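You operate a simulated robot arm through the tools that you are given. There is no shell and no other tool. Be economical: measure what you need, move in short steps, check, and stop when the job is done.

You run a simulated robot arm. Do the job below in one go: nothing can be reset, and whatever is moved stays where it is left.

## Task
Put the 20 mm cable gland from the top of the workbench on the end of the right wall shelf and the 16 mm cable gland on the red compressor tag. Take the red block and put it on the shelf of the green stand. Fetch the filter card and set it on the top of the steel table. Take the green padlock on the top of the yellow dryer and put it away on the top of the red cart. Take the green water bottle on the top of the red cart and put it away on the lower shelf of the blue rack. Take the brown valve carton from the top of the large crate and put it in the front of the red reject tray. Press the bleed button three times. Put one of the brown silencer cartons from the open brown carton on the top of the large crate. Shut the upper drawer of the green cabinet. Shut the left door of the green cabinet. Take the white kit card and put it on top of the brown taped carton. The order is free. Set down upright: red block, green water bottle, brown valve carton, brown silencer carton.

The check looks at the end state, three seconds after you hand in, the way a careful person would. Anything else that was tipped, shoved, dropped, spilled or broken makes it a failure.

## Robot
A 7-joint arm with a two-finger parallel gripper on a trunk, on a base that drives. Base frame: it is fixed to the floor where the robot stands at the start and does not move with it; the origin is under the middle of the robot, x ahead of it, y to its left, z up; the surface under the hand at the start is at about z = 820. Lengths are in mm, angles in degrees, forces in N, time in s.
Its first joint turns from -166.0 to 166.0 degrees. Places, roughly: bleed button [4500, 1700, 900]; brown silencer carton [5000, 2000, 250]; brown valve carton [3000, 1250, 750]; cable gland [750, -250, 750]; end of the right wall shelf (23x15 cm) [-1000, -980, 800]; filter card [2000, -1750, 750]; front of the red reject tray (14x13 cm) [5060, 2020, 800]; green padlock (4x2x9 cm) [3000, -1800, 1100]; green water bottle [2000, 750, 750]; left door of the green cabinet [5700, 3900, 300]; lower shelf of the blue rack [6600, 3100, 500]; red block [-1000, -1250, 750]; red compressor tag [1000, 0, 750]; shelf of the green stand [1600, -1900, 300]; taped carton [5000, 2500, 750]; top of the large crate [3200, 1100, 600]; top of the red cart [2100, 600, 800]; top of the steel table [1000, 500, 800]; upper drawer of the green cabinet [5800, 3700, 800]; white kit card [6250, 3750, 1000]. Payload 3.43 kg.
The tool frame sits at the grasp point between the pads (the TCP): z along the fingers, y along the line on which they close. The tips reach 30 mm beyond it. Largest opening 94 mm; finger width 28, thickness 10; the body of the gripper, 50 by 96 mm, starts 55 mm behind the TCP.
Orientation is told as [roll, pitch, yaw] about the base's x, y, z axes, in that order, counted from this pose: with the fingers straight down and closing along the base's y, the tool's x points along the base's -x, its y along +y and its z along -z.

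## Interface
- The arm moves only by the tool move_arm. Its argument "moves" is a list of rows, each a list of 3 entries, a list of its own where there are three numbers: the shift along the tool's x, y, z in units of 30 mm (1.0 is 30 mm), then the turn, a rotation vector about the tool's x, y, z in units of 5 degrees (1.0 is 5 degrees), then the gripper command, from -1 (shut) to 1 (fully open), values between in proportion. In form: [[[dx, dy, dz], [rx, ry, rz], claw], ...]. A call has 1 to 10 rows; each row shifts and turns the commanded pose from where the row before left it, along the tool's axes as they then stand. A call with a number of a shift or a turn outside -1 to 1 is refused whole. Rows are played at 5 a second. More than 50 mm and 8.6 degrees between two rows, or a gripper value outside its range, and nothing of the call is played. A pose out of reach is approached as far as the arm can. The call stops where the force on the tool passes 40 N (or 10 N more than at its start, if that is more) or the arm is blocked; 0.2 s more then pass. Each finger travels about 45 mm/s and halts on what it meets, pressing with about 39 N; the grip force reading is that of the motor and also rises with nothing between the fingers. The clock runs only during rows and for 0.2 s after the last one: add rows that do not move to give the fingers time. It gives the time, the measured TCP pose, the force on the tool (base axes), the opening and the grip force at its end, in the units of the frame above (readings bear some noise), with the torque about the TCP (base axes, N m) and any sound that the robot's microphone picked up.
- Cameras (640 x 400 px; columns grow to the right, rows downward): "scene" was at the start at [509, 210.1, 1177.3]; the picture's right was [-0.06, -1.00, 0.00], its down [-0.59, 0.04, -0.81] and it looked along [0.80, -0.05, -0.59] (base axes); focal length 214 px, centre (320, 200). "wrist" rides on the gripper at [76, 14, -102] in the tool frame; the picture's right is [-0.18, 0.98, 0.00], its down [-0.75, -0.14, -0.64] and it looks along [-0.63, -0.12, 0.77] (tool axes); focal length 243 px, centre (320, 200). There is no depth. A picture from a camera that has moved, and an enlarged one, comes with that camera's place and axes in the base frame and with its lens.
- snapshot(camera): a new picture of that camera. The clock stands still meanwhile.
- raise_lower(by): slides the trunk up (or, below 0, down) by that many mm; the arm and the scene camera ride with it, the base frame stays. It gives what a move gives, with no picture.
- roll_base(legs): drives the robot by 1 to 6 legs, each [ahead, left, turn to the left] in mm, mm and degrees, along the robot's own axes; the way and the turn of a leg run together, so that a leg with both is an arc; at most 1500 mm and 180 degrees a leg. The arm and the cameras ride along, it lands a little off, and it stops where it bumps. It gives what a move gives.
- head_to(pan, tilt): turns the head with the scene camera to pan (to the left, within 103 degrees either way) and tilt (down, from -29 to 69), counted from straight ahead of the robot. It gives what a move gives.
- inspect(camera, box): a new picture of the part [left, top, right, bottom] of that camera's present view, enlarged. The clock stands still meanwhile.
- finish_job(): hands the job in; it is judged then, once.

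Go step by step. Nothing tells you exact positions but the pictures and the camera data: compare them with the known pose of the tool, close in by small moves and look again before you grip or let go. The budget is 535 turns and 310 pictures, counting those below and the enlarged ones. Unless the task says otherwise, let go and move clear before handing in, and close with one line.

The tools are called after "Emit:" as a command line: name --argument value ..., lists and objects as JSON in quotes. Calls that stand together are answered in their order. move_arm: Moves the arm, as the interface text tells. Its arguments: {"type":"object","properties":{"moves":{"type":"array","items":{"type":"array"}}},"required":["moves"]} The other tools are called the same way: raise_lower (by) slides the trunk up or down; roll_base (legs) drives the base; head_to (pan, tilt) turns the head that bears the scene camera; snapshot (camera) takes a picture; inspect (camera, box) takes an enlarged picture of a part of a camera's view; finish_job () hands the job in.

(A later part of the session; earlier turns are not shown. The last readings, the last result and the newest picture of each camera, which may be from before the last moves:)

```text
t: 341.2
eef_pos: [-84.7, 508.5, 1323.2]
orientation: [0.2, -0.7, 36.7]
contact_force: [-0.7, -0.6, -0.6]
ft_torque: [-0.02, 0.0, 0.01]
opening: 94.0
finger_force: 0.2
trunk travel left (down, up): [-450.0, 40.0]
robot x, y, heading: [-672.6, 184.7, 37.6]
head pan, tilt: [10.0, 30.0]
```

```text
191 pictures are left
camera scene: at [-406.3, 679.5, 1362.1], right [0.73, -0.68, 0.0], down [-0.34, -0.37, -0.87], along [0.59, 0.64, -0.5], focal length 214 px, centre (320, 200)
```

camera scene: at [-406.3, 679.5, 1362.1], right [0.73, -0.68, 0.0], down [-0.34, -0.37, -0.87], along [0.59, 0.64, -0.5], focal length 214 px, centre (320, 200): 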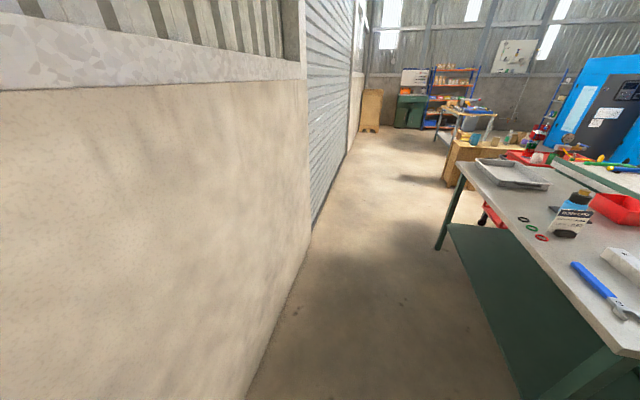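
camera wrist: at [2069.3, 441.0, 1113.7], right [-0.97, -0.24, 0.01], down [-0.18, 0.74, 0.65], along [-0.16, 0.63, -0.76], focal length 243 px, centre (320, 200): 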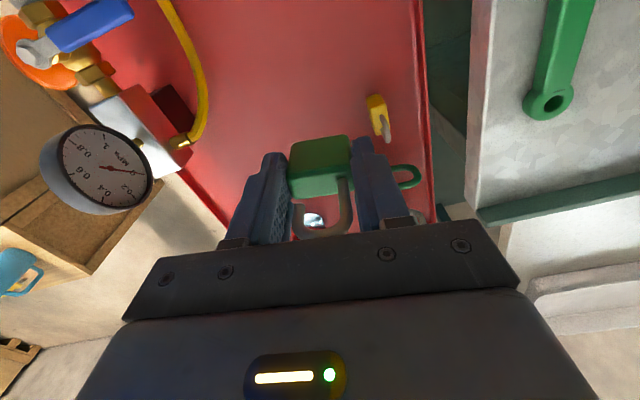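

Emit:
roll_base --legs '[[100, 0, -3.8], [300, 160, 0], [1100, 0, 0], [1050, 0, 0]]'

Emit:
head_to --pan -85 --tilt 40

Emit:
snapshot --camera "scene"

```text
t: 343.2
eef_pos: [58.9, 608.6, 1323.3]
orientation: [0.2, -0.8, 36.2]
contact_force: [-0.1, 0.3, 0.1]
ft_torque: [0.01, -0.03, -0.02]
opening: 93.9
finger_force: 0.1
trunk travel left (down, up): [-450.0, 40.0]
robot x, y, heading: [-533.1, 288.0, 36.8]
head pan, tilt: [10.0, 30.0]
stopped in leg 2: the robot was blocked; the commanded pose is now the measured one
```

```text
t: 344.9
eef_pos: [61.1, 607.2, 1324.1]
orientation: [0.0, -0.6, 36.2]
contact_force: [1.0, 0.5, 0.0]
ft_torque: [-0.01, 0.01, -0.02]
opening: 93.6
finger_force: 0.1
trunk travel left (down, up): [-450.0, 40.0]
robot x, y, heading: [-532.0, 289.7, 36.7]
head pan, tilt: [-85.0, 40.0]
```

```text
190 pictures are left
camera scene: at [-264.7, 652.6, 1346.8], right [-0.75, -0.67, 0.0], down [-0.43, 0.48, -0.77], along [0.51, -0.57, -0.64], focal length 214 px, centre (320, 200)
```

scene: 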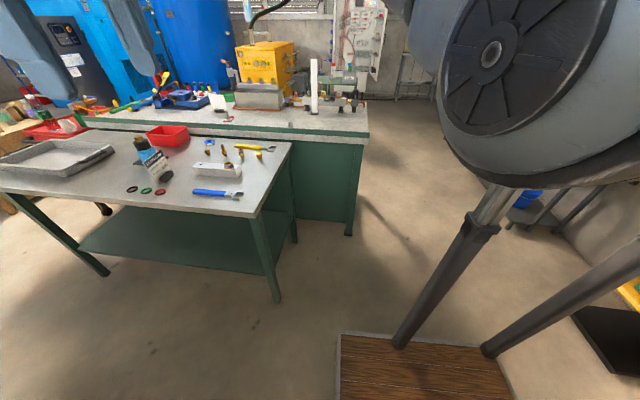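

Emit:
head_to --pan 95 --tilt 55

Emit:
snapshot --camera "scene"

```text
t: 347.6
eef_pos: [60.6, 607.7, 1323.6]
orientation: [0.1, -0.7, 36.0]
contact_force: [0.1, 0.3, 1.3]
ft_torque: [0.01, 0.01, 0.04]
opening: 93.9
finger_force: 0.0
trunk travel left (down, up): [-450.0, 40.0]
robot x, y, heading: [-533.1, 290.9, 36.9]
head pan, tilt: [95.0, 55.0]
```

```text
189 pictures are left
camera scene: at [-369.2, 769.9, 1326.1], right [0.75, 0.67, 0.0], down [0.54, -0.61, -0.57], along [-0.38, 0.43, -0.82], focal length 214 px, centre (320, 200)
```

scene: 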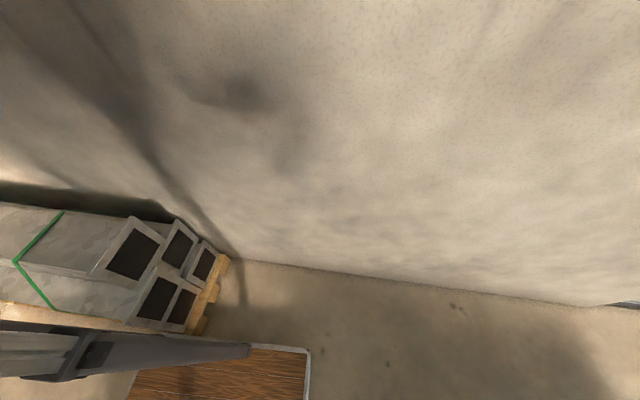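

A pallet is at my left rear; I go straight ahead past it, then along the lane.

Emit:
roll_base --legs '[[330, -20, 0], [0, 0, -3.1], [1000, 40, 0], [1050, 0, 0]]'

Emit:
head_to --pan -80 --tilt 35

Emit:
snapshot --camera "scene"

```text
t: 360.1
eef_pos: [2054.5, 1912.7, 1323.3]
orientation: [0.1, -0.7, 32.4]
contact_force: [-0.1, 0.1, -0.2]
ft_torque: [0.0, 0.06, -0.02]
opening: 93.9
finger_force: 0.0
trunk travel left (down, up): [-450.0, 40.0]
robot x, y, heading: [1443.3, 1635.6, 32.9]
head pan, tilt: [95.0, 55.0]
```

```text
t: 362.7
eef_pos: [2055.5, 1913.8, 1322.1]
orientation: [0.1, -0.7, 32.2]
contact_force: [0.8, -0.6, 0.8]
ft_torque: [0.0, 0.0, -0.01]
opening: 94.0
finger_force: 0.0
trunk travel left (down, up): [-450.0, 40.0]
robot x, y, heading: [1446.2, 1635.7, 32.8]
head pan, tilt: [-80.0, 35.0]
```

```text
188 pictures are left
camera scene: at [1740.7, 1982.8, 1354.3], right [-0.73, -0.68, 0.0], down [-0.39, 0.42, -0.82], along [0.56, -0.6, -0.57], focal length 214 px, centre (320, 200)
```

scene: 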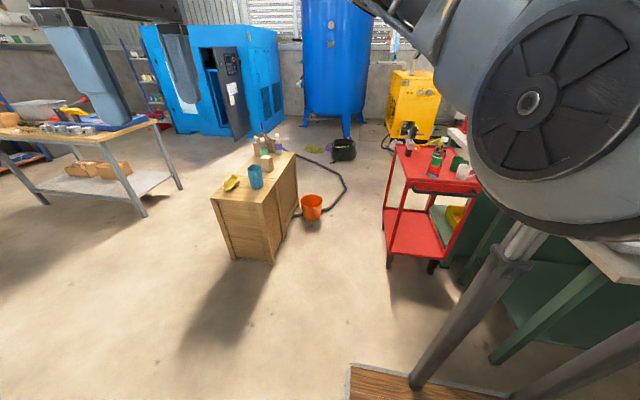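

Emit:
roll_base --legs '[[0, 0, -89.2], [150, 0, 0]]'

Emit:
raise_lower --by -280

Emit:
move_arm --moves '[[[0, 0, 0], [0, -1, 0], 1], [[0, 0, 0], [0, -1, 0], 1], [[0, 0, 0], [0, -1, 0], 1], [[0, 0, 0], [0, -1, 0], 1], [[0, 0, 0], [0, -1, 0], 1], [[0, 0, 0], [0, -1, 0], 1], [[0, 0, 0], [0, -1, 0], 1], [[0, 0, 0], [0, -1, 0], 1], [[0, 0, 0], [0, -1, 0], 1], [[0, 0, 0], [0, -1, 0], 1]]'

Emit:
head_to --pan 0 --tilt 35

Emit:
snapshot --camera "scene"

Emit:
snapshot --camera "wrist"

```text
t: 367.9
eef_pos: [1798.9, 895.2, 1324.2]
orientation: [0.1, -0.6, -58.1]
contact_force: [0.3, -0.1, -0.3]
ft_torque: [-0.01, -0.01, -0.01]
opening: 93.8
finger_force: 0.0
trunk travel left (down, up): [-450.0, 40.0]
robot x, y, heading: [1526.3, 1509.8, -57.3]
head pan, tilt: [-80.0, 35.0]
```

```text
t: 370.8
eef_pos: [1798.0, 896.1, 1042.9]
orientation: [0.2, -0.8, -58.0]
contact_force: [-0.7, -1.1, 0.7]
ft_torque: [-0.02, -0.03, 0.02]
opening: 94.1
finger_force: 0.0
trunk travel left (down, up): [-170.0, 320.0]
robot x, y, heading: [1525.2, 1507.9, -57.4]
head pan, tilt: [-80.0, 35.0]
```

```text
t: 372.9
eef_pos: [1804.2, 858.9, 1065.3]
orientation: [0.2, -50.7, -58.2]
contact_force: [-0.8, 0.4, 0.1]
ft_torque: [-0.01, 0.0, 0.02]
opening: 94.0
finger_force: 0.1
out of reach, approached as far as the arm can: row 8, 9, 10
trunk travel left (down, up): [-170.0, 320.0]
robot x, y, heading: [1522.4, 1509.3, -57.6]
head pan, tilt: [-80.0, 35.0]
```

```text
t: 374.5
eef_pos: [1802.8, 858.6, 1064.2]
orientation: [0.3, -50.4, -58.2]
contact_force: [0.9, 0.1, 0.0]
ft_torque: [-0.01, -0.03, -0.03]
opening: 94.0
finger_force: 0.1
trunk travel left (down, up): [-170.0, 320.0]
robot x, y, heading: [1523.9, 1510.0, -57.4]
head pan, tilt: [0.0, 35.0]
```

```text
187 pictures are left
camera scene: at [1980.2, 1194.9, 1074.3], right [-0.84, -0.54, 0.0], down [-0.31, 0.48, -0.82], along [0.44, -0.69, -0.57], focal length 214 px, centre (320, 200)
```

scene: 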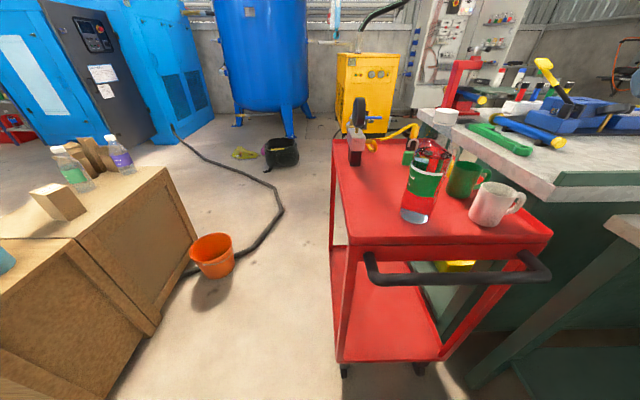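

```text
186 pictures are left
camera wrist: at [1747.4, 973.5, 1071.3], right [0.9, 0.42, 0.14], down [-0.13, -0.06, 0.99], along [0.43, -0.9, 0.0], focal length 243 px, centre (320, 200)
```

wrist: 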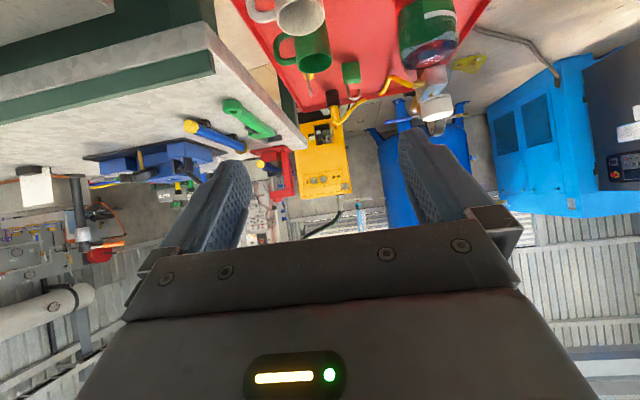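

Emit:
inspect --camera "scene" --box '[370, 125, 530, 235]'

```text
3.64 times, centred on (450, 180) of scene
camera zoom: at [1980.2, 1194.9, 1074.3], right [-0.84, -0.54, 0.0], down [-0.31, 0.48, -0.82], along [0.44, -0.69, -0.57], focal length 780 px, centre (-153, 273)
```

zoom: 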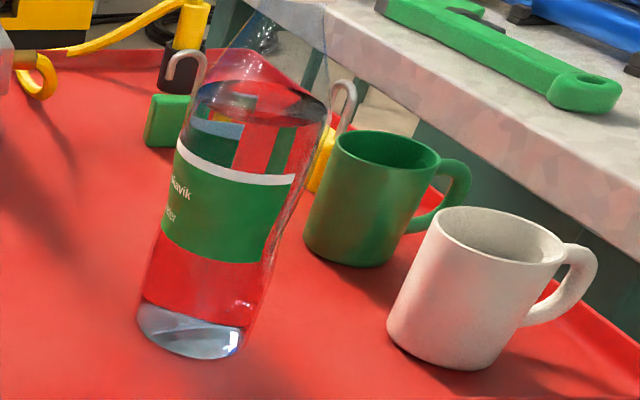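

Bottle base at (2003,780). I shift left and lower the tilted gripper behind the cart's end.

Emit:
move_arm --moves '[[[0.84, 0.85, 0.7], [0, 0, 0], 1], [[0.84, 0.85, 0.7], [0, 0, 0], 1], [[0.84, 0.85, 0.7], [0, 0, 0], 1], [[0.84, 0.85, 0.7], [0, 0, 0], 1], [[0.84, 0.85, 0.7], [0, 0, 0], 1]]'

Emit:
snapshot --camera "wrist"

Emit:
snapshot --camera "scene"

```text
t: 375.7
eef_pos: [1929.6, 867.0, 920.6]
orientation: [0.4, -50.7, -58.3]
contact_force: [-0.1, 0.6, 0.7]
ft_torque: [0.02, 0.01, 0.0]
opening: 94.2
finger_force: 0.0
out of reach, approached as far as the arm can: row 1, 2, 3, 4
trunk travel left (down, up): [-170.0, 320.0]
robot x, y, heading: [1523.9, 1508.3, -57.2]
head pan, tilt: [0.0, 35.0]
```

```text
184 pictures are left
camera wrist: at [1874.1, 981.2, 926.4], right [0.9, 0.42, 0.15], down [-0.13, -0.06, 0.99], along [0.42, -0.91, 0.0], focal length 243 px, centre (320, 200)
```

wrist: 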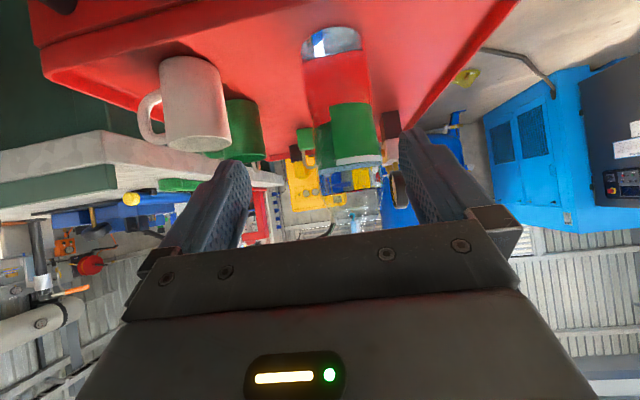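

```text
183 pictures are left
camera scene: at [1979.9, 1194.8, 1074.5], right [-0.84, -0.54, 0.0], down [-0.31, 0.48, -0.82], along [0.44, -0.69, -0.57], focal length 214 px, centre (320, 200)
```

scene: 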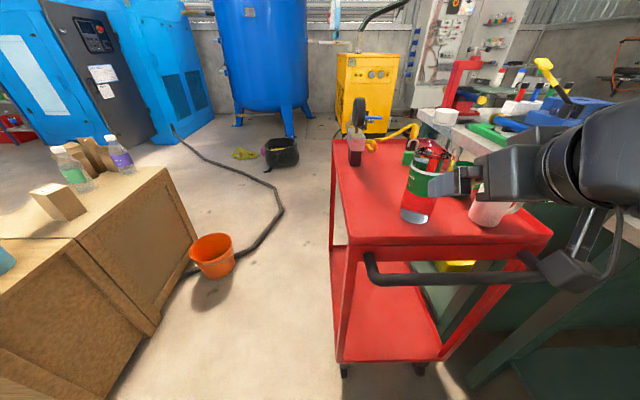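

Emit:
move_arm --moves '[[[-0.465, 0.2, 0.83], [0, 0, 0], 1], [[-0.465, 0.2, 0.83], [0, 0, 0], 1], [[-0.4, 0.15, 0.7], [0, 0, 0], 1]]'

Emit:
snapshot --camera "wrist"

Emit:
inspect --camera "scene" --box '[370, 110, 530, 240]'

```text
t: 376.5
eef_pos: [1986.4, 809.3, 906.0]
orientation: [0.2, -50.7, -58.3]
contact_force: [-0.9, -0.7, 0.8]
ft_torque: [0.03, -0.01, -0.01]
opening: 94.1
finger_force: 0.0
trunk travel left (down, up): [-170.0, 320.0]
robot x, y, heading: [1521.7, 1507.0, -57.7]
head pan, tilt: [0.0, 35.0]
```

```text
182 pictures are left
camera wrist: at [1930.9, 925.4, 912.4], right [0.9, 0.42, 0.14], down [-0.13, -0.06, 0.99], along [0.42, -0.91, 0.0], focal length 243 px, centre (320, 200)
```

wrist: 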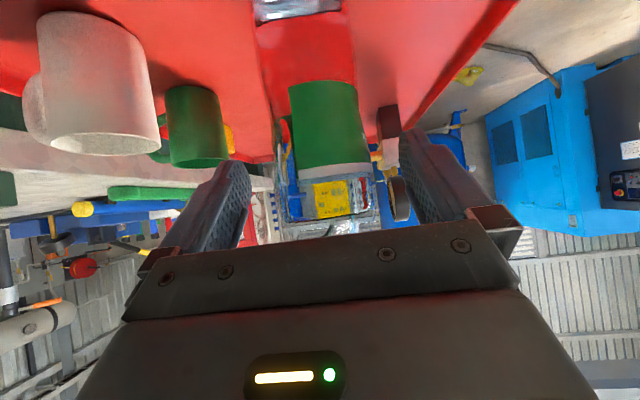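

```text
3.08 times, centred on (450, 175) of scene
camera zoom: at [1980.1, 1194.8, 1074.3], right [-0.84, -0.54, 0.0], down [-0.31, 0.48, -0.82], along [0.44, -0.69, -0.57], focal length 660 px, centre (-80, 277)
```

zoom: 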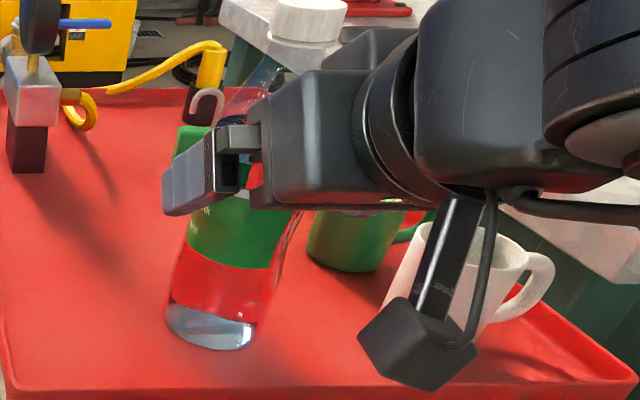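

Emit:
move_arm --moves '[[[-0.25, 0, 0.4], [0, 0, 0], 1], [[-0.24, 0, 0.4], [0, 0, 0], 1], [[0, 0, 0], [0, 0, 0], 0.6], [[0, 0, 0], [0, 0, 0], 0.3], [[0, 0, 0], [0, 0, 0], 0.0], [[0, 0, 0], [0, 0, 0], -0.5], [[0, 0, 0], [0, 0, 0], -1], [[0, 0, 0], [0, 0, 0], -1]]'

Emit:
inspect --camera "scene" --box '[370, 110, 530, 240]'

```text
t: 378.3
eef_pos: [2000.9, 787.0, 902.1]
orientation: [0.2, -50.8, -58.2]
contact_force: [-0.2, -0.3, 0.0]
ft_torque: [0.01, -0.1, 0.01]
opening: 66.2
finger_force: 39.0
trunk travel left (down, up): [-170.0, 320.0]
robot x, y, heading: [1521.9, 1509.2, -57.4]
head pan, tilt: [0.0, 35.0]
```

```text
3.08 times, centred on (450, 175) of scene
camera zoom: at [1980.3, 1194.8, 1074.3], right [-0.84, -0.54, 0.0], down [-0.31, 0.48, -0.82], along [0.44, -0.69, -0.57], focal length 660 px, centre (-80, 277)
```

zoom: 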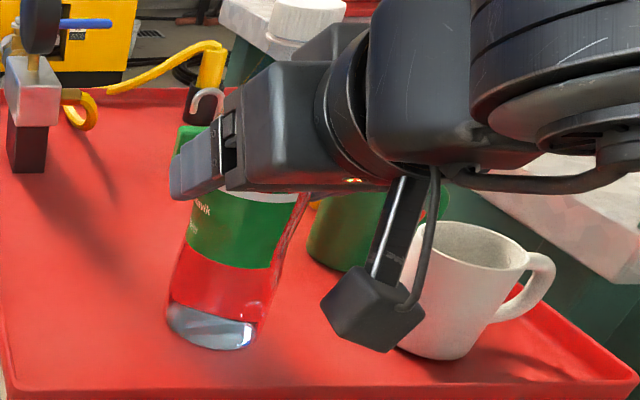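

Bottle gripped (66 mm). Lift, back off and drive toward the blue rack.

Emit:
move_arm --moves '[[[-0.3, 0, -0.25], [0, 0, 0], -1], [[-0.77, 0, -0.63], [0, 0, 0], -1], [[-0.77, 0, -0.63], [0, 0, 0], -1], [[-0.77, 0, -0.63], [0, 0, 0], -1], [[-0.77, 0, -0.63], [0, 0, 0], -1], [[-0.5, 0, -0.9], [0, 0, 0], -1], [[-0.3, 0, -1], [0, 0, 0], -1]]'

Emit:
roll_base --legs '[[-200, 0, 0], [0, 0, 91], [1400, 0, 0], [1400, 0, 0]]'

Emit:
head_to --pan -15 --tilt 20

Emit:
snapshot --camera "scene"

```text
t: 379.9
eef_pos: [1984.8, 811.4, 1088.6]
orientation: [0.2, -50.7, -58.3]
contact_force: [0.4, -0.2, -4.6]
ft_torque: [0.04, 0.01, 0.03]
opening: 66.3
finger_force: 38.8
trunk travel left (down, up): [-170.0, 320.0]
robot x, y, heading: [1528.4, 1507.4, -57.6]
head pan, tilt: [0.0, 35.0]
```

```text
t: 398.6
eef_pos: [4466.1, 3690.7, 1088.2]
orientation: [0.3, -50.7, 32.4]
contact_force: [0.6, 0.3, -4.7]
ft_torque: [0.0, 0.02, 0.04]
opening: 65.6
finger_force: 38.7
trunk travel left (down, up): [-170.0, 320.0]
robot x, y, heading: [3776.9, 3222.9, 33.3]
head pan, tilt: [0.0, 35.0]
```

```text
t: 399.3
eef_pos: [4466.1, 3690.3, 1088.4]
orientation: [0.2, -50.8, 32.4]
contact_force: [-0.5, -0.1, -5.2]
ft_torque: [0.0, 0.03, 0.02]
opening: 66.1
finger_force: 38.6
trunk travel left (down, up): [-170.0, 320.0]
robot x, y, heading: [3773.1, 3223.5, 33.2]
head pan, tilt: [-15.0, 20.0]
```

```text
179 pictures are left
camera scene: at [4099.5, 3664.2, 1098.0], right [0.31, -0.95, 0.0], down [-0.33, -0.11, -0.94], along [0.89, 0.29, -0.34], focal length 214 px, centre (320, 200)
```

scene: 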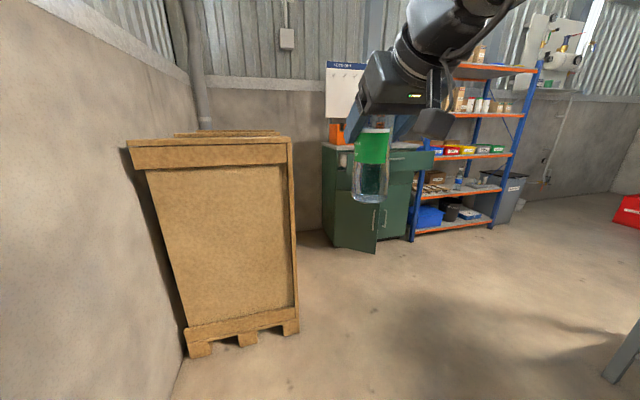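

Emit:
inspect --camera "scene" --box '[320, 50, 560, 260]'

Emit:
inspect --camera "scene" --box '[405, 140, 525, 215]'

```text
1.90 times, centred on (440, 155) of scene
camera zoom: at [4099.5, 3664.2, 1098.0], right [0.31, -0.95, 0.0], down [-0.33, -0.11, -0.94], along [0.89, 0.29, -0.34], focal length 408 px, centre (91, 286)
```

zoom: 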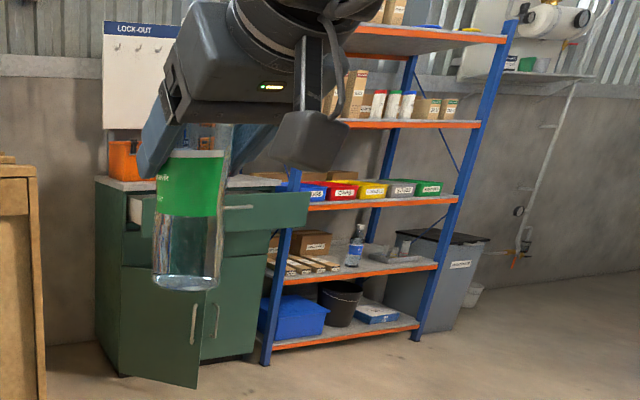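

```text
5.33 times, centred on (465, 178) of scene
camera zoom: at [4099.5, 3664.2, 1098.0], right [0.31, -0.95, 0.0], down [-0.33, -0.11, -0.94], along [0.89, 0.29, -0.34], focal length 1144 px, centre (-453, 320)
```

zoom: 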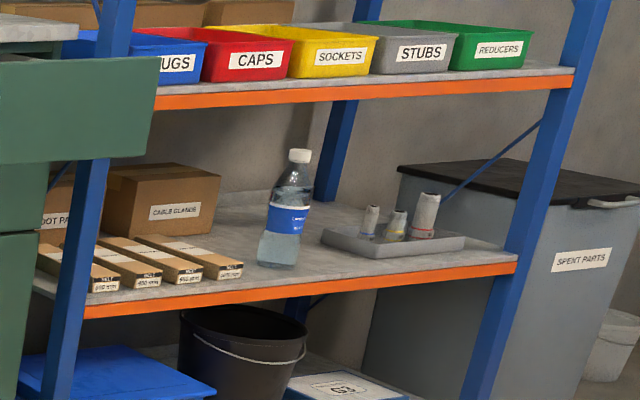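

The rack's lower shelf (z≈465, front edge s≈6955) has a free spot between the blue-label bottle and the grey tray. I tuck the arm in and drive in steps in front of the rack.

Emit:
move_arm --moves '[[[0.7, 0, -0.85], [0, 0, 0], -1], [[0.7, 0, -0.85], [0, 0, 0], -1], [[0.7, 0, -0.85], [0, 0, 0], -1], [[0.7, 0, -0.85], [0, 0, 0], -1], [[0.7, 0, -0.85], [0, 0, 0], -1]]'

Emit:
roll_base --legs '[[1050, -500, 0], [100, -540, 0], [180, -350, 0], [0, -390, 0.5]]'

Emit:
head_to --pan 0 --tilt 30

Emit:
snapshot --camera "scene"

```text
t: 400.4
eef_pos: [4316.7, 3671.6, 1088.1]
orientation: [1.3, -49.9, 40.7]
contact_force: [-0.2, -0.1, -4.1]
ft_torque: [-0.02, 0.0, 0.04]
opening: 66.0
finger_force: 39.0
out of reach, approached as far as the arm can: row 4, 5
trunk travel left (down, up): [-170.0, 320.0]
robot x, y, heading: [3771.9, 3228.2, 33.2]
head pan, tilt: [-15.0, 20.0]
stopped in row 5: the arm was blocked; the commanded pose is now the measured one
```

```text
t: 409.0
eef_pos: [5839.3, 3440.4, 1088.4]
orientation: [1.4, -49.9, 34.6]
contact_force: [-0.1, -0.1, -5.0]
ft_torque: [0.0, 0.03, -0.02]
opening: 65.8
finger_force: 39.2
trunk travel left (down, up): [-170.0, 320.0]
robot x, y, heading: [5252.1, 3050.0, 27.1]
head pan, tilt: [-15.0, 20.0]
stopped in leg 2: the robot was blocked; the commanded pose is now the measured one
```

```text
t: 409.8
eef_pos: [5839.4, 3440.0, 1090.0]
orientation: [1.4, -49.8, 34.6]
contact_force: [-0.7, -0.5, -4.0]
ft_torque: [-0.03, 0.02, -0.01]
opening: 66.1
finger_force: 39.3
trunk travel left (down, up): [-170.0, 320.0]
robot x, y, heading: [5256.3, 3052.2, 27.1]
head pan, tilt: [0.0, 30.0]
```

```text
176 pictures are left
camera scene: at [5611.8, 3477.0, 1082.1], right [0.45, -0.89, 0.0], down [-0.45, -0.23, -0.87], along [0.77, 0.39, -0.5], focal length 214 px, centre (320, 200)
```

scene: 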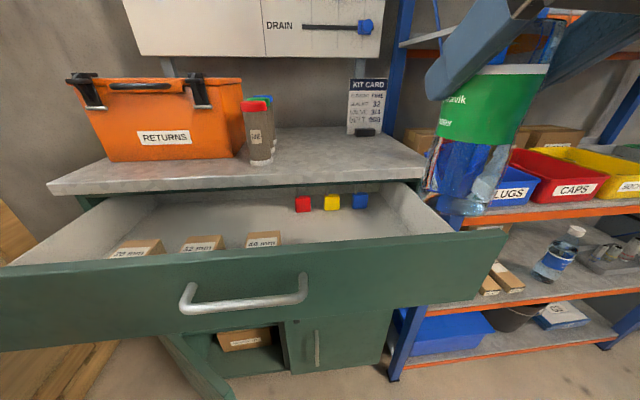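

Blocked again; I look toward the right side.

Emit:
head_to --pan -100 --tilt 45

Emit:
snapshot --camera "scene"

```text
t: 411.6
eef_pos: [5840.2, 3441.1, 1088.2]
orientation: [1.4, -49.9, 34.6]
contact_force: [0.5, -0.3, -5.5]
ft_torque: [-0.01, 0.04, 0.03]
opening: 66.2
finger_force: 39.3
trunk travel left (down, up): [-170.0, 320.0]
robot x, y, heading: [5255.1, 3053.2, 26.8]
head pan, tilt: [-100.0, 45.0]
```

```text
175 pictures are left
camera scene: at [5555.0, 3358.2, 1059.5], right [-0.96, -0.29, 0.0], down [-0.21, 0.68, -0.71], along [0.21, -0.68, -0.71], focal length 214 px, centre (320, 200)
```

scene: 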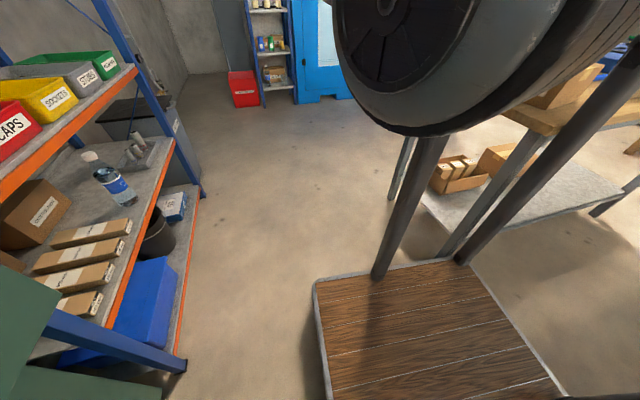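

Emit:
roll_base --legs '[[75, 10, 0], [0, 0, 6.7], [0, -835, 0]]'

Emit:
head_to --pan 0 --tilt 30

Emit:
snapshot --camera "scene"

```text
t: 417.2
eef_pos: [6315.8, 2858.2, 1087.5]
orientation: [1.3, -49.9, 41.4]
contact_force: [0.5, 1.0, -4.9]
ft_torque: [0.0, 0.01, -0.01]
opening: 66.1
finger_force: 38.7
trunk travel left (down, up): [-170.0, 320.0]
robot x, y, heading: [5778.9, 2402.7, 33.8]
head pan, tilt: [-100.0, 45.0]
```

```text
t: 418.9
eef_pos: [6314.9, 2858.4, 1088.9]
orientation: [1.4, -49.9, 41.3]
contact_force: [-0.1, -0.6, -4.2]
ft_torque: [-0.02, -0.01, 0.0]
opening: 66.1
finger_force: 39.2
trunk travel left (down, up): [-170.0, 320.0]
robot x, y, heading: [5777.9, 2404.2, 33.8]
head pan, tilt: [0.0, 30.0]
```

```text
174 pictures are left
camera scene: at [6084.2, 2868.4, 1082.0], right [0.55, -0.83, 0.0], down [-0.42, -0.28, -0.87], along [0.72, 0.48, -0.5], focal length 214 px, centre (320, 200)
```

scene: 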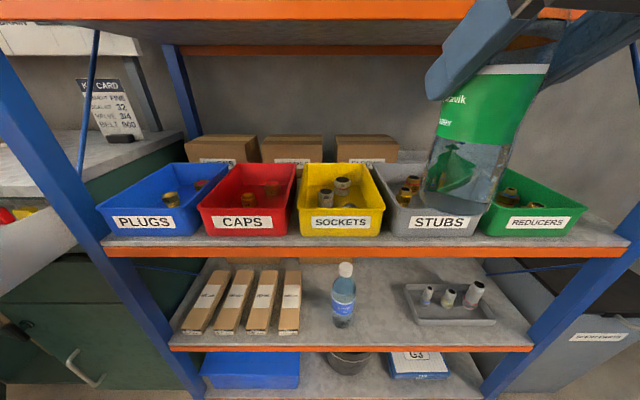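

Emit:
raise_lower --by -170

Emit:
move_arm --moves '[[[0.7, -0.4, 0.6], [0.59, 0, 0.48], -1], [[0.7, -0.4, 0.6], [0.59, 0, 0.48], -1], [[0.77, -0.3, 0.63], [0, 0, 0], -1], [[0.77, -0.3, 0.63], [0, 0, 0], -1], [[0.77, 0, 0.63], [0, 0, 0], -1], [[0.77, 0, 0.63], [0, 0, 0], -1], [[0.77, 0, 0.63], [0, 0, 0], -1], [[0.77, 0, 0.63], [0, 0, 0], -1]]'

Emit:
snapshot --camera "scene"

```text
t: 420.9
eef_pos: [6314.4, 2857.8, 919.1]
orientation: [1.4, -49.8, 41.3]
contact_force: [0.3, -0.1, -4.2]
ft_torque: [-0.03, -0.04, -0.01]
opening: 66.0
finger_force: 39.0
trunk travel left (down, up): [0.0, 490.0]
robot x, y, heading: [5777.0, 2401.1, 33.7]
head pan, tilt: [0.0, 30.0]
```

```text
t: 422.6
eef_pos: [6374.3, 2866.9, 701.3]
orientation: [1.2, -49.8, 33.9]
contact_force: [-0.5, -0.2, -4.7]
ft_torque: [-0.01, 0.02, 0.0]
opening: 66.0
finger_force: 39.0
out of reach, approached as far as the arm can: row 1, 2, 3, 4, 5, 6
trunk travel left (down, up): [0.0, 490.0]
robot x, y, heading: [5778.5, 2406.7, 33.7]
head pan, tilt: [0.0, 30.0]
```

```text
173 pictures are left
camera scene: at [6084.2, 2868.4, 912.2], right [0.55, -0.83, 0.0], down [-0.42, -0.28, -0.87], along [0.72, 0.48, -0.5], focal length 214 px, centre (320, 200)
```

scene: 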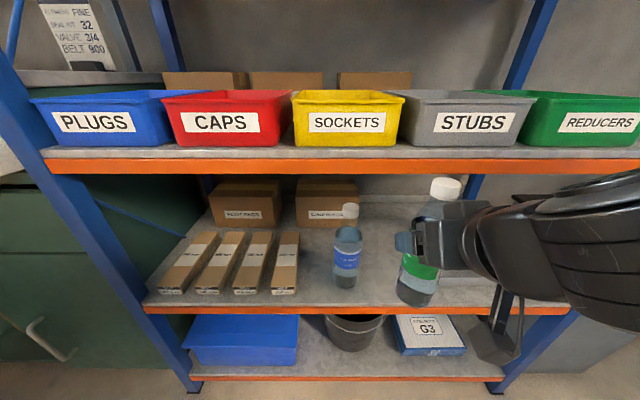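

Emit:
move_arm --moves '[[[0.77, -0.2, 0.63], [0, -0.2, 0], -1], [[0.77, -0.2, 0.63], [0, 0, 0], -1], [[0.77, -0.2, 0.63], [0, 0, 0], -1], [[0.4, 0, 0.33], [0, 0, 0], -1]]'

Emit:
snapshot --camera "scene"

Emit:
snapshot --camera "wrist"

```text
t: 423.6
eef_pos: [6387.6, 2850.5, 626.3]
orientation: [1.2, -50.8, 33.8]
contact_force: [-0.1, 0.5, -4.8]
ft_torque: [-0.03, 0.05, -0.03]
opening: 66.0
finger_force: 38.9
out of reach, approached as far as the arm can: row 3, 4
trunk travel left (down, up): [0.0, 490.0]
robot x, y, heading: [5777.7, 2405.7, 33.4]
head pan, tilt: [0.0, 30.0]
```

```text
172 pictures are left
camera scene: at [6084.2, 2868.5, 912.0], right [0.55, -0.83, 0.0], down [-0.42, -0.28, -0.87], along [0.72, 0.48, -0.5], focal length 214 px, centre (320, 200)
```

scene: 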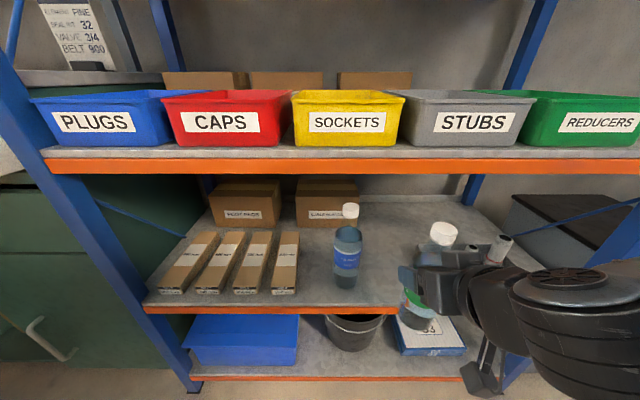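

```text
171 pictures are left
camera wrist: at [6274.1, 2788.7, 632.5], right [-0.46, 0.87, 0.16], down [0.07, -0.14, 0.99], along [0.88, 0.47, 0.0], focal length 243 px, centre (320, 200)
```

wrist: 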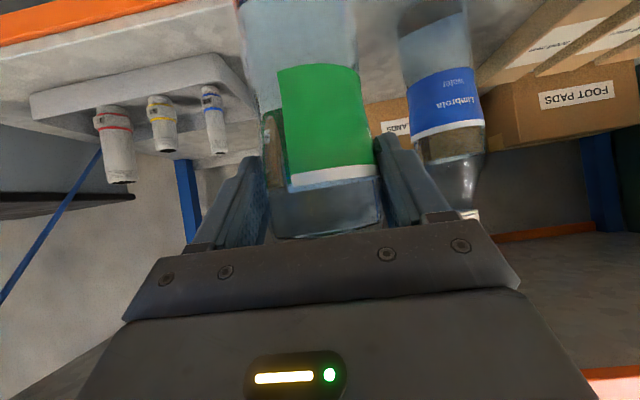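

Emit:
move_arm --moves '[[[-0.5, 0, 0.65], [0, 0, 0], -1], [[-0.5, 0, 0.65], [0, 0, 0], -1], [[0.3, 0, 0.25], [0, 0, 0], -1], [[0.3, 0, 0.25], [0, 0, 0], -1]]'

```text
t: 424.6
eef_pos: [6429.9, 2877.2, 601.5]
orientation: [1.3, -50.8, 33.8]
contact_force: [0.0, -0.1, -4.3]
ft_torque: [-0.03, 0.04, -0.02]
opening: 66.0
finger_force: 39.1
trunk travel left (down, up): [0.0, 490.0]
robot x, y, heading: [5780.9, 2406.2, 33.9]
head pan, tilt: [0.0, 30.0]
```

Emit:
roll_base --legs '[[45, 0, 0]]'

Emit:
move_arm --moves '[[[-0.6, 0, 0.75], [0, 0, 0], -1], [[-0.6, 0, 0.75], [0, 0, 0], -1], [[0.2, 0, 0.17], [0, 0, 0], -1]]'

Emit:
snapshot --camera "wrist"

Emit:
inspect --camera "scene" --box '[300, 170, 560, 340]'

```text
t: 425.6
eef_pos: [6466.7, 2904.1, 601.2]
orientation: [1.2, -50.8, 33.8]
contact_force: [0.5, 0.6, -4.1]
ft_torque: [0.0, 0.02, 0.0]
opening: 66.2
finger_force: 39.2
trunk travel left (down, up): [0.0, 490.0]
robot x, y, heading: [5812.0, 2429.0, 33.6]
head pan, tilt: [0.0, 30.0]
```

```text
t: 426.4
eef_pos: [6513.4, 2937.7, 593.7]
orientation: [1.2, -50.7, 33.9]
contact_force: [-0.9, 0.0, -4.8]
ft_torque: [0.0, 0.01, -0.02]
opening: 66.0
finger_force: 39.8
trunk travel left (down, up): [0.0, 490.0]
robot x, y, heading: [5815.4, 2433.4, 33.9]
head pan, tilt: [0.0, 30.0]
```

```text
170 pictures are left
camera wrist: at [6400.1, 2875.8, 600.6], right [-0.46, 0.87, 0.15], down [0.07, -0.14, 0.99], along [0.88, 0.47, 0.0], focal length 243 px, centre (320, 200)
```

wrist: 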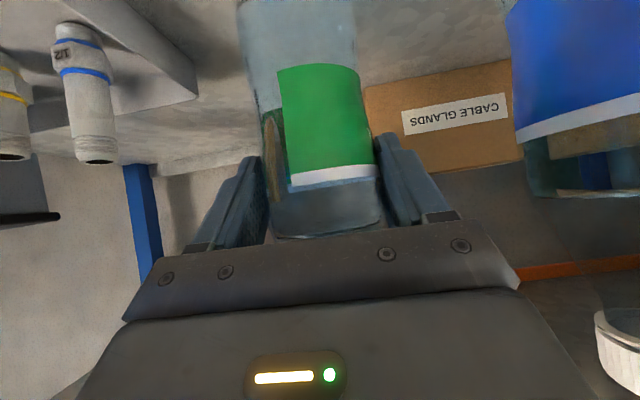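

```text
2.35 times, centred on (430, 255) of scene
camera zoom: at [6121.4, 2893.5, 912.1], right [0.56, -0.83, 0.0], down [-0.42, -0.28, -0.87], along [0.72, 0.48, -0.5], focal length 505 px, centre (61, 71)
```

zoom: 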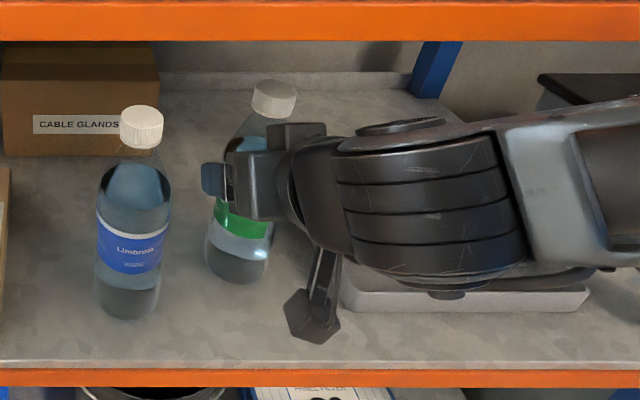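

Emit:
move_arm --moves '[[[0.25, 0, 0.21], [0, 0, 0], -1], [[0.12, 0, 0.1], [0, 0, 0], -1], [[0, 0, 0], [0, 0, 0], -1]]'

Emit:
move_arm --moves '[[[0.1, 0, 0.085], [0, 0, 0], -1], [[0, 0, 0], [0, 0, 0], -1]]'

Emit:
move_arm --moves '[[[0.1, 0, 0.085], [0, 0, 0], -1], [[0, 0, 0], [0, 0, 0], -1]]'

```text
t: 427.1
eef_pos: [6512.6, 2938.2, 581.9]
orientation: [1.3, -50.9, 33.8]
contact_force: [5.2, 2.6, 24.0]
ft_torque: [0.11, -0.13, 0.09]
opening: 65.7
finger_force: 38.7
trunk travel left (down, up): [0.0, 490.0]
robot x, y, heading: [5818.5, 2432.7, 33.8]
head pan, tilt: [0.0, 30.0]
```

```text
t: 427.8
eef_pos: [6513.9, 2938.0, 576.0]
orientation: [1.2, -50.7, 33.9]
contact_force: [-1.3, 0.8, 25.2]
ft_torque: [0.04, -0.08, 0.06]
opening: 64.6
finger_force: 38.8
trunk travel left (down, up): [0.0, 490.0]
robot x, y, heading: [5814.9, 2429.6, 34.0]
head pan, tilt: [0.0, 30.0]
```

```text
t: 428.4
eef_pos: [6513.8, 2937.0, 570.5]
orientation: [1.4, -50.8, 33.8]
contact_force: [-2.1, 2.4, 25.9]
ft_torque: [0.07, -0.17, 0.05]
opening: 64.3
finger_force: 38.8
trunk travel left (down, up): [0.0, 490.0]
robot x, y, heading: [5814.0, 2432.2, 34.0]
head pan, tilt: [0.0, 30.0]
```

Emit:
move_arm --moves '[[[-0.07, 0, -0.06], [0, 0, 0], -1], [[0, 0, 0], [0, 0, 0], 0.4], [[0, 0, 0], [0, 0, 0], 0.6], [[0, 0, 0], [0, 0, 0], 0.7], [[0, 0, 0], [0, 0, 0], 0.7]]'

Emit:
inspect --camera "scene" --box '[300, 170, 560, 340]'

```text
t: 429.6
eef_pos: [6513.3, 2936.0, 572.8]
orientation: [1.2, -50.8, 33.8]
contact_force: [-0.2, 0.1, -0.1]
ft_torque: [-0.02, 0.05, 0.0]
opening: 79.9
finger_force: 0.0
trunk travel left (down, up): [0.0, 490.0]
robot x, y, heading: [5816.7, 2428.6, 33.7]
head pan, tilt: [0.0, 30.0]
```

```text
2.35 times, centred on (430, 255) of scene
camera zoom: at [6121.4, 2893.5, 912.1], right [0.56, -0.83, 0.0], down [-0.42, -0.28, -0.87], along [0.72, 0.48, -0.5], focal length 505 px, centre (61, 71)
```

zoom: 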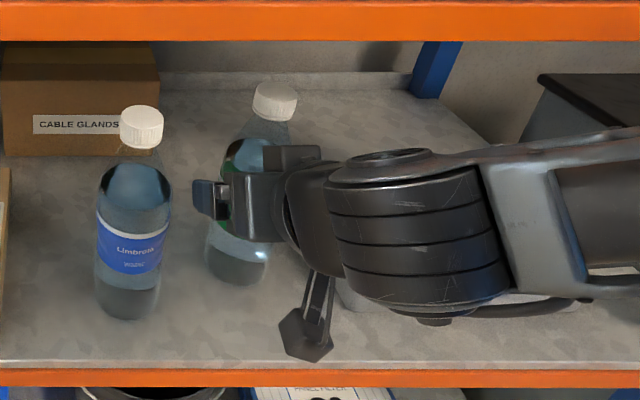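

Emit:
move_arm --moves '[[[0.63, 0, -0.77], [0, 0, 0], 0.7], [[0.63, 0, -0.77], [0, 0, 0], 0.7], [[0.63, 0, -0.77], [0, 0, 0], 0.7]]'

Emit:
roll_base --legs '[[-90, 0, 0]]'

Emit:
snapshot --camera "scene"

```text
t: 430.4
eef_pos: [6499.2, 2886.8, 593.3]
orientation: [1.1, -50.7, 33.9]
contact_force: [-1.5, 2.6, -1.0]
ft_torque: [0.03, 0.08, 0.26]
opening: 80.2
finger_force: 0.5
out of reach, approached as far as the arm can: row 1, 2, 3
trunk travel left (down, up): [0.0, 490.0]
robot x, y, heading: [5812.4, 2432.3, 33.8]
head pan, tilt: [0.0, 30.0]
```

```text
t: 431.4
eef_pos: [6432.9, 2839.3, 593.2]
orientation: [1.3, -50.7, 33.5]
contact_force: [-0.8, -0.4, -0.4]
ft_torque: [-0.01, 0.05, -0.01]
opening: 80.0
finger_force: 0.0
trunk travel left (down, up): [0.0, 490.0]
robot x, y, heading: [5747.4, 2386.1, 33.7]
head pan, tilt: [0.0, 30.0]
```

```text
167 pictures are left
camera scene: at [6055.7, 2847.6, 912.1], right [0.55, -0.83, 0.0], down [-0.42, -0.28, -0.87], along [0.72, 0.48, -0.5], focal length 214 px, centre (320, 200)
```

scene: 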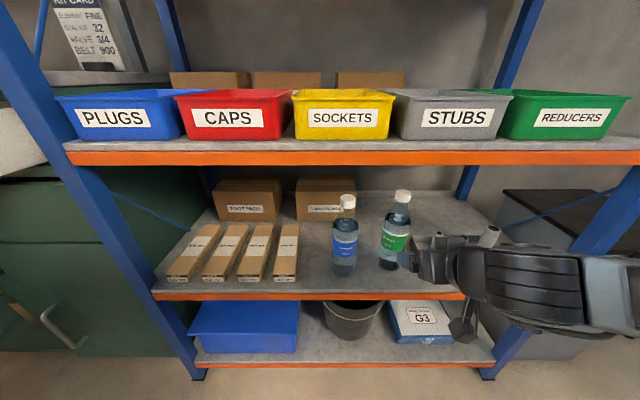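

Emit:
roll_base --legs '[[-28, 0, 0]]'

Emit:
raise_lower --by 420

Emit:
snapshot --camera "scene"

```text
t: 432.3
eef_pos: [6437.0, 2832.6, 592.9]
orientation: [1.2, -50.7, 33.3]
contact_force: [0.7, 0.7, -0.2]
ft_torque: [-0.06, -0.01, -0.09]
opening: 79.5
finger_force: 0.1
trunk travel left (down, up): [0.0, 490.0]
robot x, y, heading: [5750.2, 2386.2, 33.2]
head pan, tilt: [0.0, 30.0]
```

```text
refused: 420 is not a number from -400 to 400
```

```text
166 pictures are left
camera scene: at [6059.6, 2843.1, 912.3], right [0.55, -0.84, 0.0], down [-0.42, -0.27, -0.87], along [0.73, 0.47, -0.5], focal length 214 px, centre (320, 200)
```

scene: 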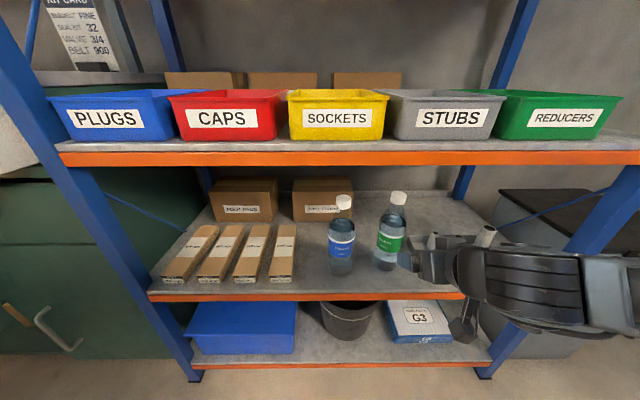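

Emit:
move_arm --moves '[[[0, -0.6, -0.1], [0, 0, 0], 0.7], [[0, -0.6, -0.1], [0, 0, 0], 0.7]]'

Emit:
inspect --camera "scene" --box '[320, 170, 540, 310]'

```text
t: 432.9
eef_pos: [6451.8, 2799.6, 598.5]
orientation: [1.3, -50.7, 33.1]
contact_force: [-0.2, -0.2, -0.2]
ft_torque: [0.0, -0.02, -0.01]
opening: 79.9
finger_force: 0.1
trunk travel left (down, up): [0.0, 490.0]
robot x, y, heading: [5746.1, 2385.7, 33.3]
head pan, tilt: [0.0, 30.0]
```

```text
2.86 times, centred on (430, 240) of scene
camera zoom: at [6059.1, 2843.7, 912.1], right [0.55, -0.84, 0.0], down [-0.42, -0.27, -0.87], along [0.73, 0.47, -0.5], focal length 613 px, centre (6, 86)
```

zoom: 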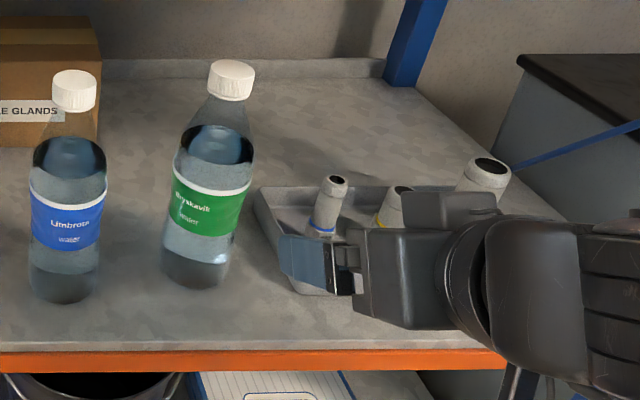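

Emit:
raise_lower --by 380

Emit:
head_to --pan 0 --tilt 45

Emit:
snapshot --camera "scene"

```text
t: 434.9
eef_pos: [6449.9, 2797.0, 791.9]
orientation: [0.9, -49.8, 33.5]
contact_force: [-4.5, -4.1, -2.3]
ft_torque: [-0.15, 0.07, 0.29]
opening: 79.5
finger_force: 0.1
trunk travel left (down, up): [-199.0, 291.0]
robot x, y, heading: [5747.7, 2385.6, 33.0]
head pan, tilt: [0.0, 30.0]
stopped: the force on the tool passed its limit at 62 N (the readings are from after the stop); the commanded pose is now the measured one
```

```text
t: 435.6
eef_pos: [6450.5, 2796.9, 791.3]
orientation: [0.9, -49.8, 33.3]
contact_force: [-6.7, -3.5, -1.7]
ft_torque: [-0.11, 0.04, 0.34]
opening: 80.4
finger_force: 0.6
trunk travel left (down, up): [-199.0, 291.0]
robot x, y, heading: [5749.6, 2383.6, 33.0]
head pan, tilt: [0.0, 45.0]
```

```text
164 pictures are left
camera scene: at [6051.7, 2838.3, 1088.7], right [0.55, -0.84, 0.0], down [-0.59, -0.39, -0.71], along [0.59, 0.39, -0.71], focal length 214 px, centre (320, 200)
```

scene: 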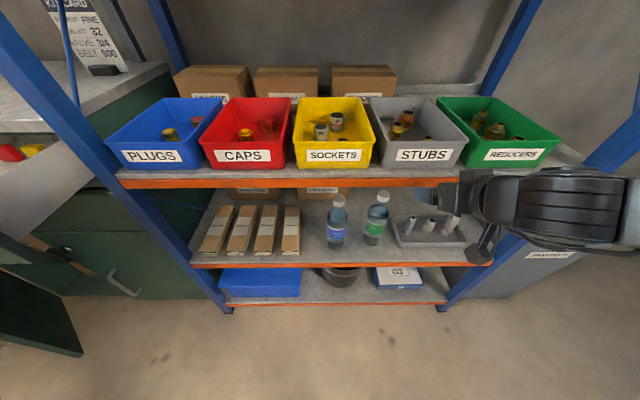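

Emit:
raise_lower --by -25

Emit:
move_arm --moves '[[[0.6, 0, -0.75], [0, 0.5, 0], 0.7], [[0.5, 0, -0.8], [0, 0.5, 0], 0.7], [[0.4, 0, -0.8], [0, 0.5, 0], 0.7]]'

```text
t: 436.3
eef_pos: [6451.2, 2797.7, 766.7]
orientation: [0.9, -49.9, 33.3]
contact_force: [0.4, -0.4, 0.2]
ft_torque: [0.02, 0.01, 0.03]
opening: 79.8
finger_force: 0.0
trunk travel left (down, up): [-174.0, 316.0]
robot x, y, heading: [5747.7, 2379.2, 33.1]
head pan, tilt: [0.0, 45.0]
```

```text
t: 437.1
eef_pos: [6383.4, 2751.2, 782.0]
orientation: [0.7, -42.3, 33.5]
contact_force: [-0.5, 0.4, 0.5]
ft_torque: [0.02, 0.0, -0.03]
opening: 79.6
finger_force: 0.1
trunk travel left (down, up): [-174.0, 316.0]
robot x, y, heading: [5746.4, 2383.4, 33.1]
head pan, tilt: [0.0, 45.0]
```

Bottle is placed. Next the cabinet: I raise, close the fist, and drive left in front of the cabinet to push the drawer shut.

Emit:
raise_lower --by 200

Emit:
roll_base --legs '[[0, 850, 0], [-110, 230, 0.6]]'

Emit:
head_to --pan 0 --tilt 35

Emit:
snapshot --camera "scene"

```text
t: 439.3
eef_pos: [6383.0, 2751.9, 981.7]
orientation: [0.9, -42.3, 33.5]
contact_force: [-0.3, 0.2, -0.3]
ft_torque: [-0.01, 0.02, 0.0]
opening: 79.8
finger_force: 0.1
trunk travel left (down, up): [-374.0, 116.0]
robot x, y, heading: [5747.6, 2385.0, 33.1]
head pan, tilt: [0.0, 45.0]
```

```text
t: 445.3
eef_pos: [5698.5, 3606.0, 982.7]
orientation: [0.7, -42.4, 33.6]
contact_force: [-0.3, 0.3, -0.2]
ft_torque: [-0.02, -0.03, 0.01]
opening: 80.0
finger_force: 0.1
trunk travel left (down, up): [-374.0, 116.0]
robot x, y, heading: [5061.3, 3235.8, 33.4]
head pan, tilt: [0.0, 45.0]
```

```text
t: 446.0
eef_pos: [5697.1, 3606.1, 981.6]
orientation: [0.7, -42.4, 33.5]
contact_force: [-0.6, 0.4, 0.5]
ft_torque: [0.01, -0.04, -0.02]
opening: 80.1
finger_force: 0.0
trunk travel left (down, up): [-374.0, 116.0]
robot x, y, heading: [5060.1, 3233.3, 33.1]
head pan, tilt: [0.0, 35.0]
```

```text
163 pictures are left
camera scene: at [5371.0, 3695.9, 1278.3], right [0.55, -0.84, 0.0], down [-0.48, -0.31, -0.82], along [0.69, 0.45, -0.57], focal length 214 px, centre (320, 200)
```

scene: 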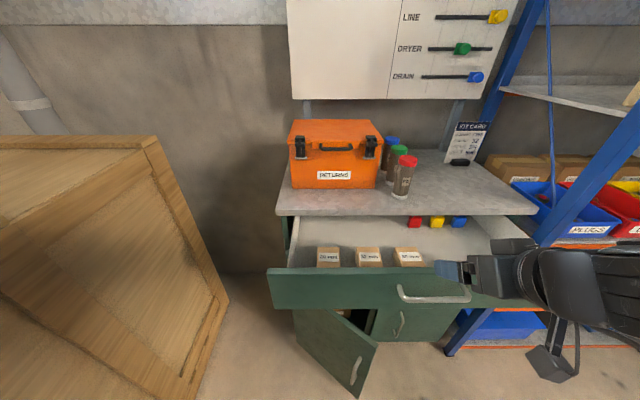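

Drawer front is at s≈6841, z 680–857. I lower the closed fist in front of it, a bit below the handle.

Emit:
raise_lower --by -255

Emit:
move_arm --moves '[[[0, 0.5, 0], [0, 0, 0], -1], [[0, 0.5, 0], [0, 0, 0], -1], [[0, 0, 0], [0, 0, 0], -1], [[0, 0, 0], [0, 0, 0], -1], [[0, 0, 0], [0, 0, 0], -1]]'

Emit:
snapshot --camera "scene"

Emit:
snapshot --camera "wrist"

```text
t: 447.3
eef_pos: [5699.7, 3607.8, 876.8]
orientation: [0.3, -43.6, 34.2]
contact_force: [0.3, -0.1, 0.1]
ft_torque: [-0.01, 0.04, 0.02]
opening: 79.7
finger_force: 0.1
trunk travel left (down, up): [-262.0, 228.0]
robot x, y, heading: [5061.6, 3234.9, 33.2]
head pan, tilt: [0.0, 35.0]
stopped: the force on the tool passed its limit at 65 N (the readings are from after the stop); the commanded pose is now the measured one
```

```text
t: 448.5
eef_pos: [5683.5, 3632.7, 876.4]
orientation: [0.3, -43.6, 34.2]
contact_force: [0.4, -0.1, 0.4]
ft_torque: [0.0, 0.0, -0.03]
opening: 0.0
finger_force: 22.6
trunk travel left (down, up): [-262.0, 228.0]
robot x, y, heading: [5061.8, 3237.4, 33.2]
head pan, tilt: [0.0, 35.0]
```

```text
162 pictures are left
camera scene: at [5371.0, 3695.9, 1166.5], right [0.55, -0.84, 0.0], down [-0.48, -0.31, -0.82], along [0.69, 0.45, -0.57], focal length 214 px, centre (320, 200)
```

scene: 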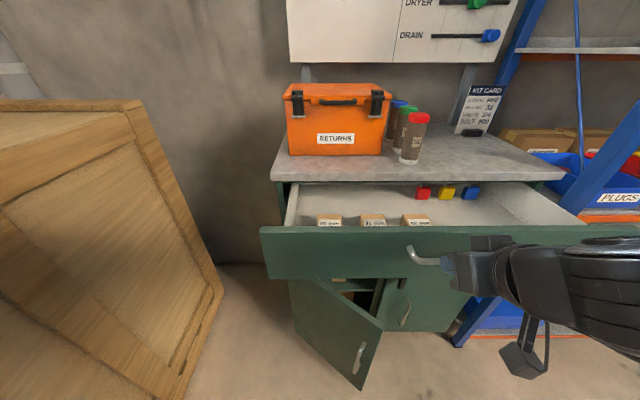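

```text
161 pictures are left
camera wrist: at [5570.9, 3572.3, 898.4], right [-0.45, 0.89, 0.13], down [0.17, -0.06, 0.98], along [0.88, 0.46, -0.12], focal length 243 px, centre (320, 200)
```

wrist: 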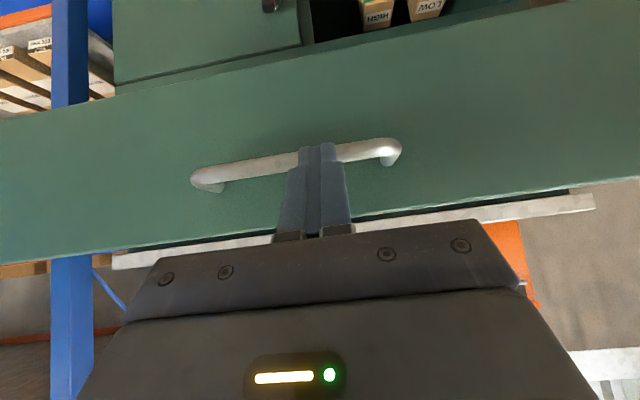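

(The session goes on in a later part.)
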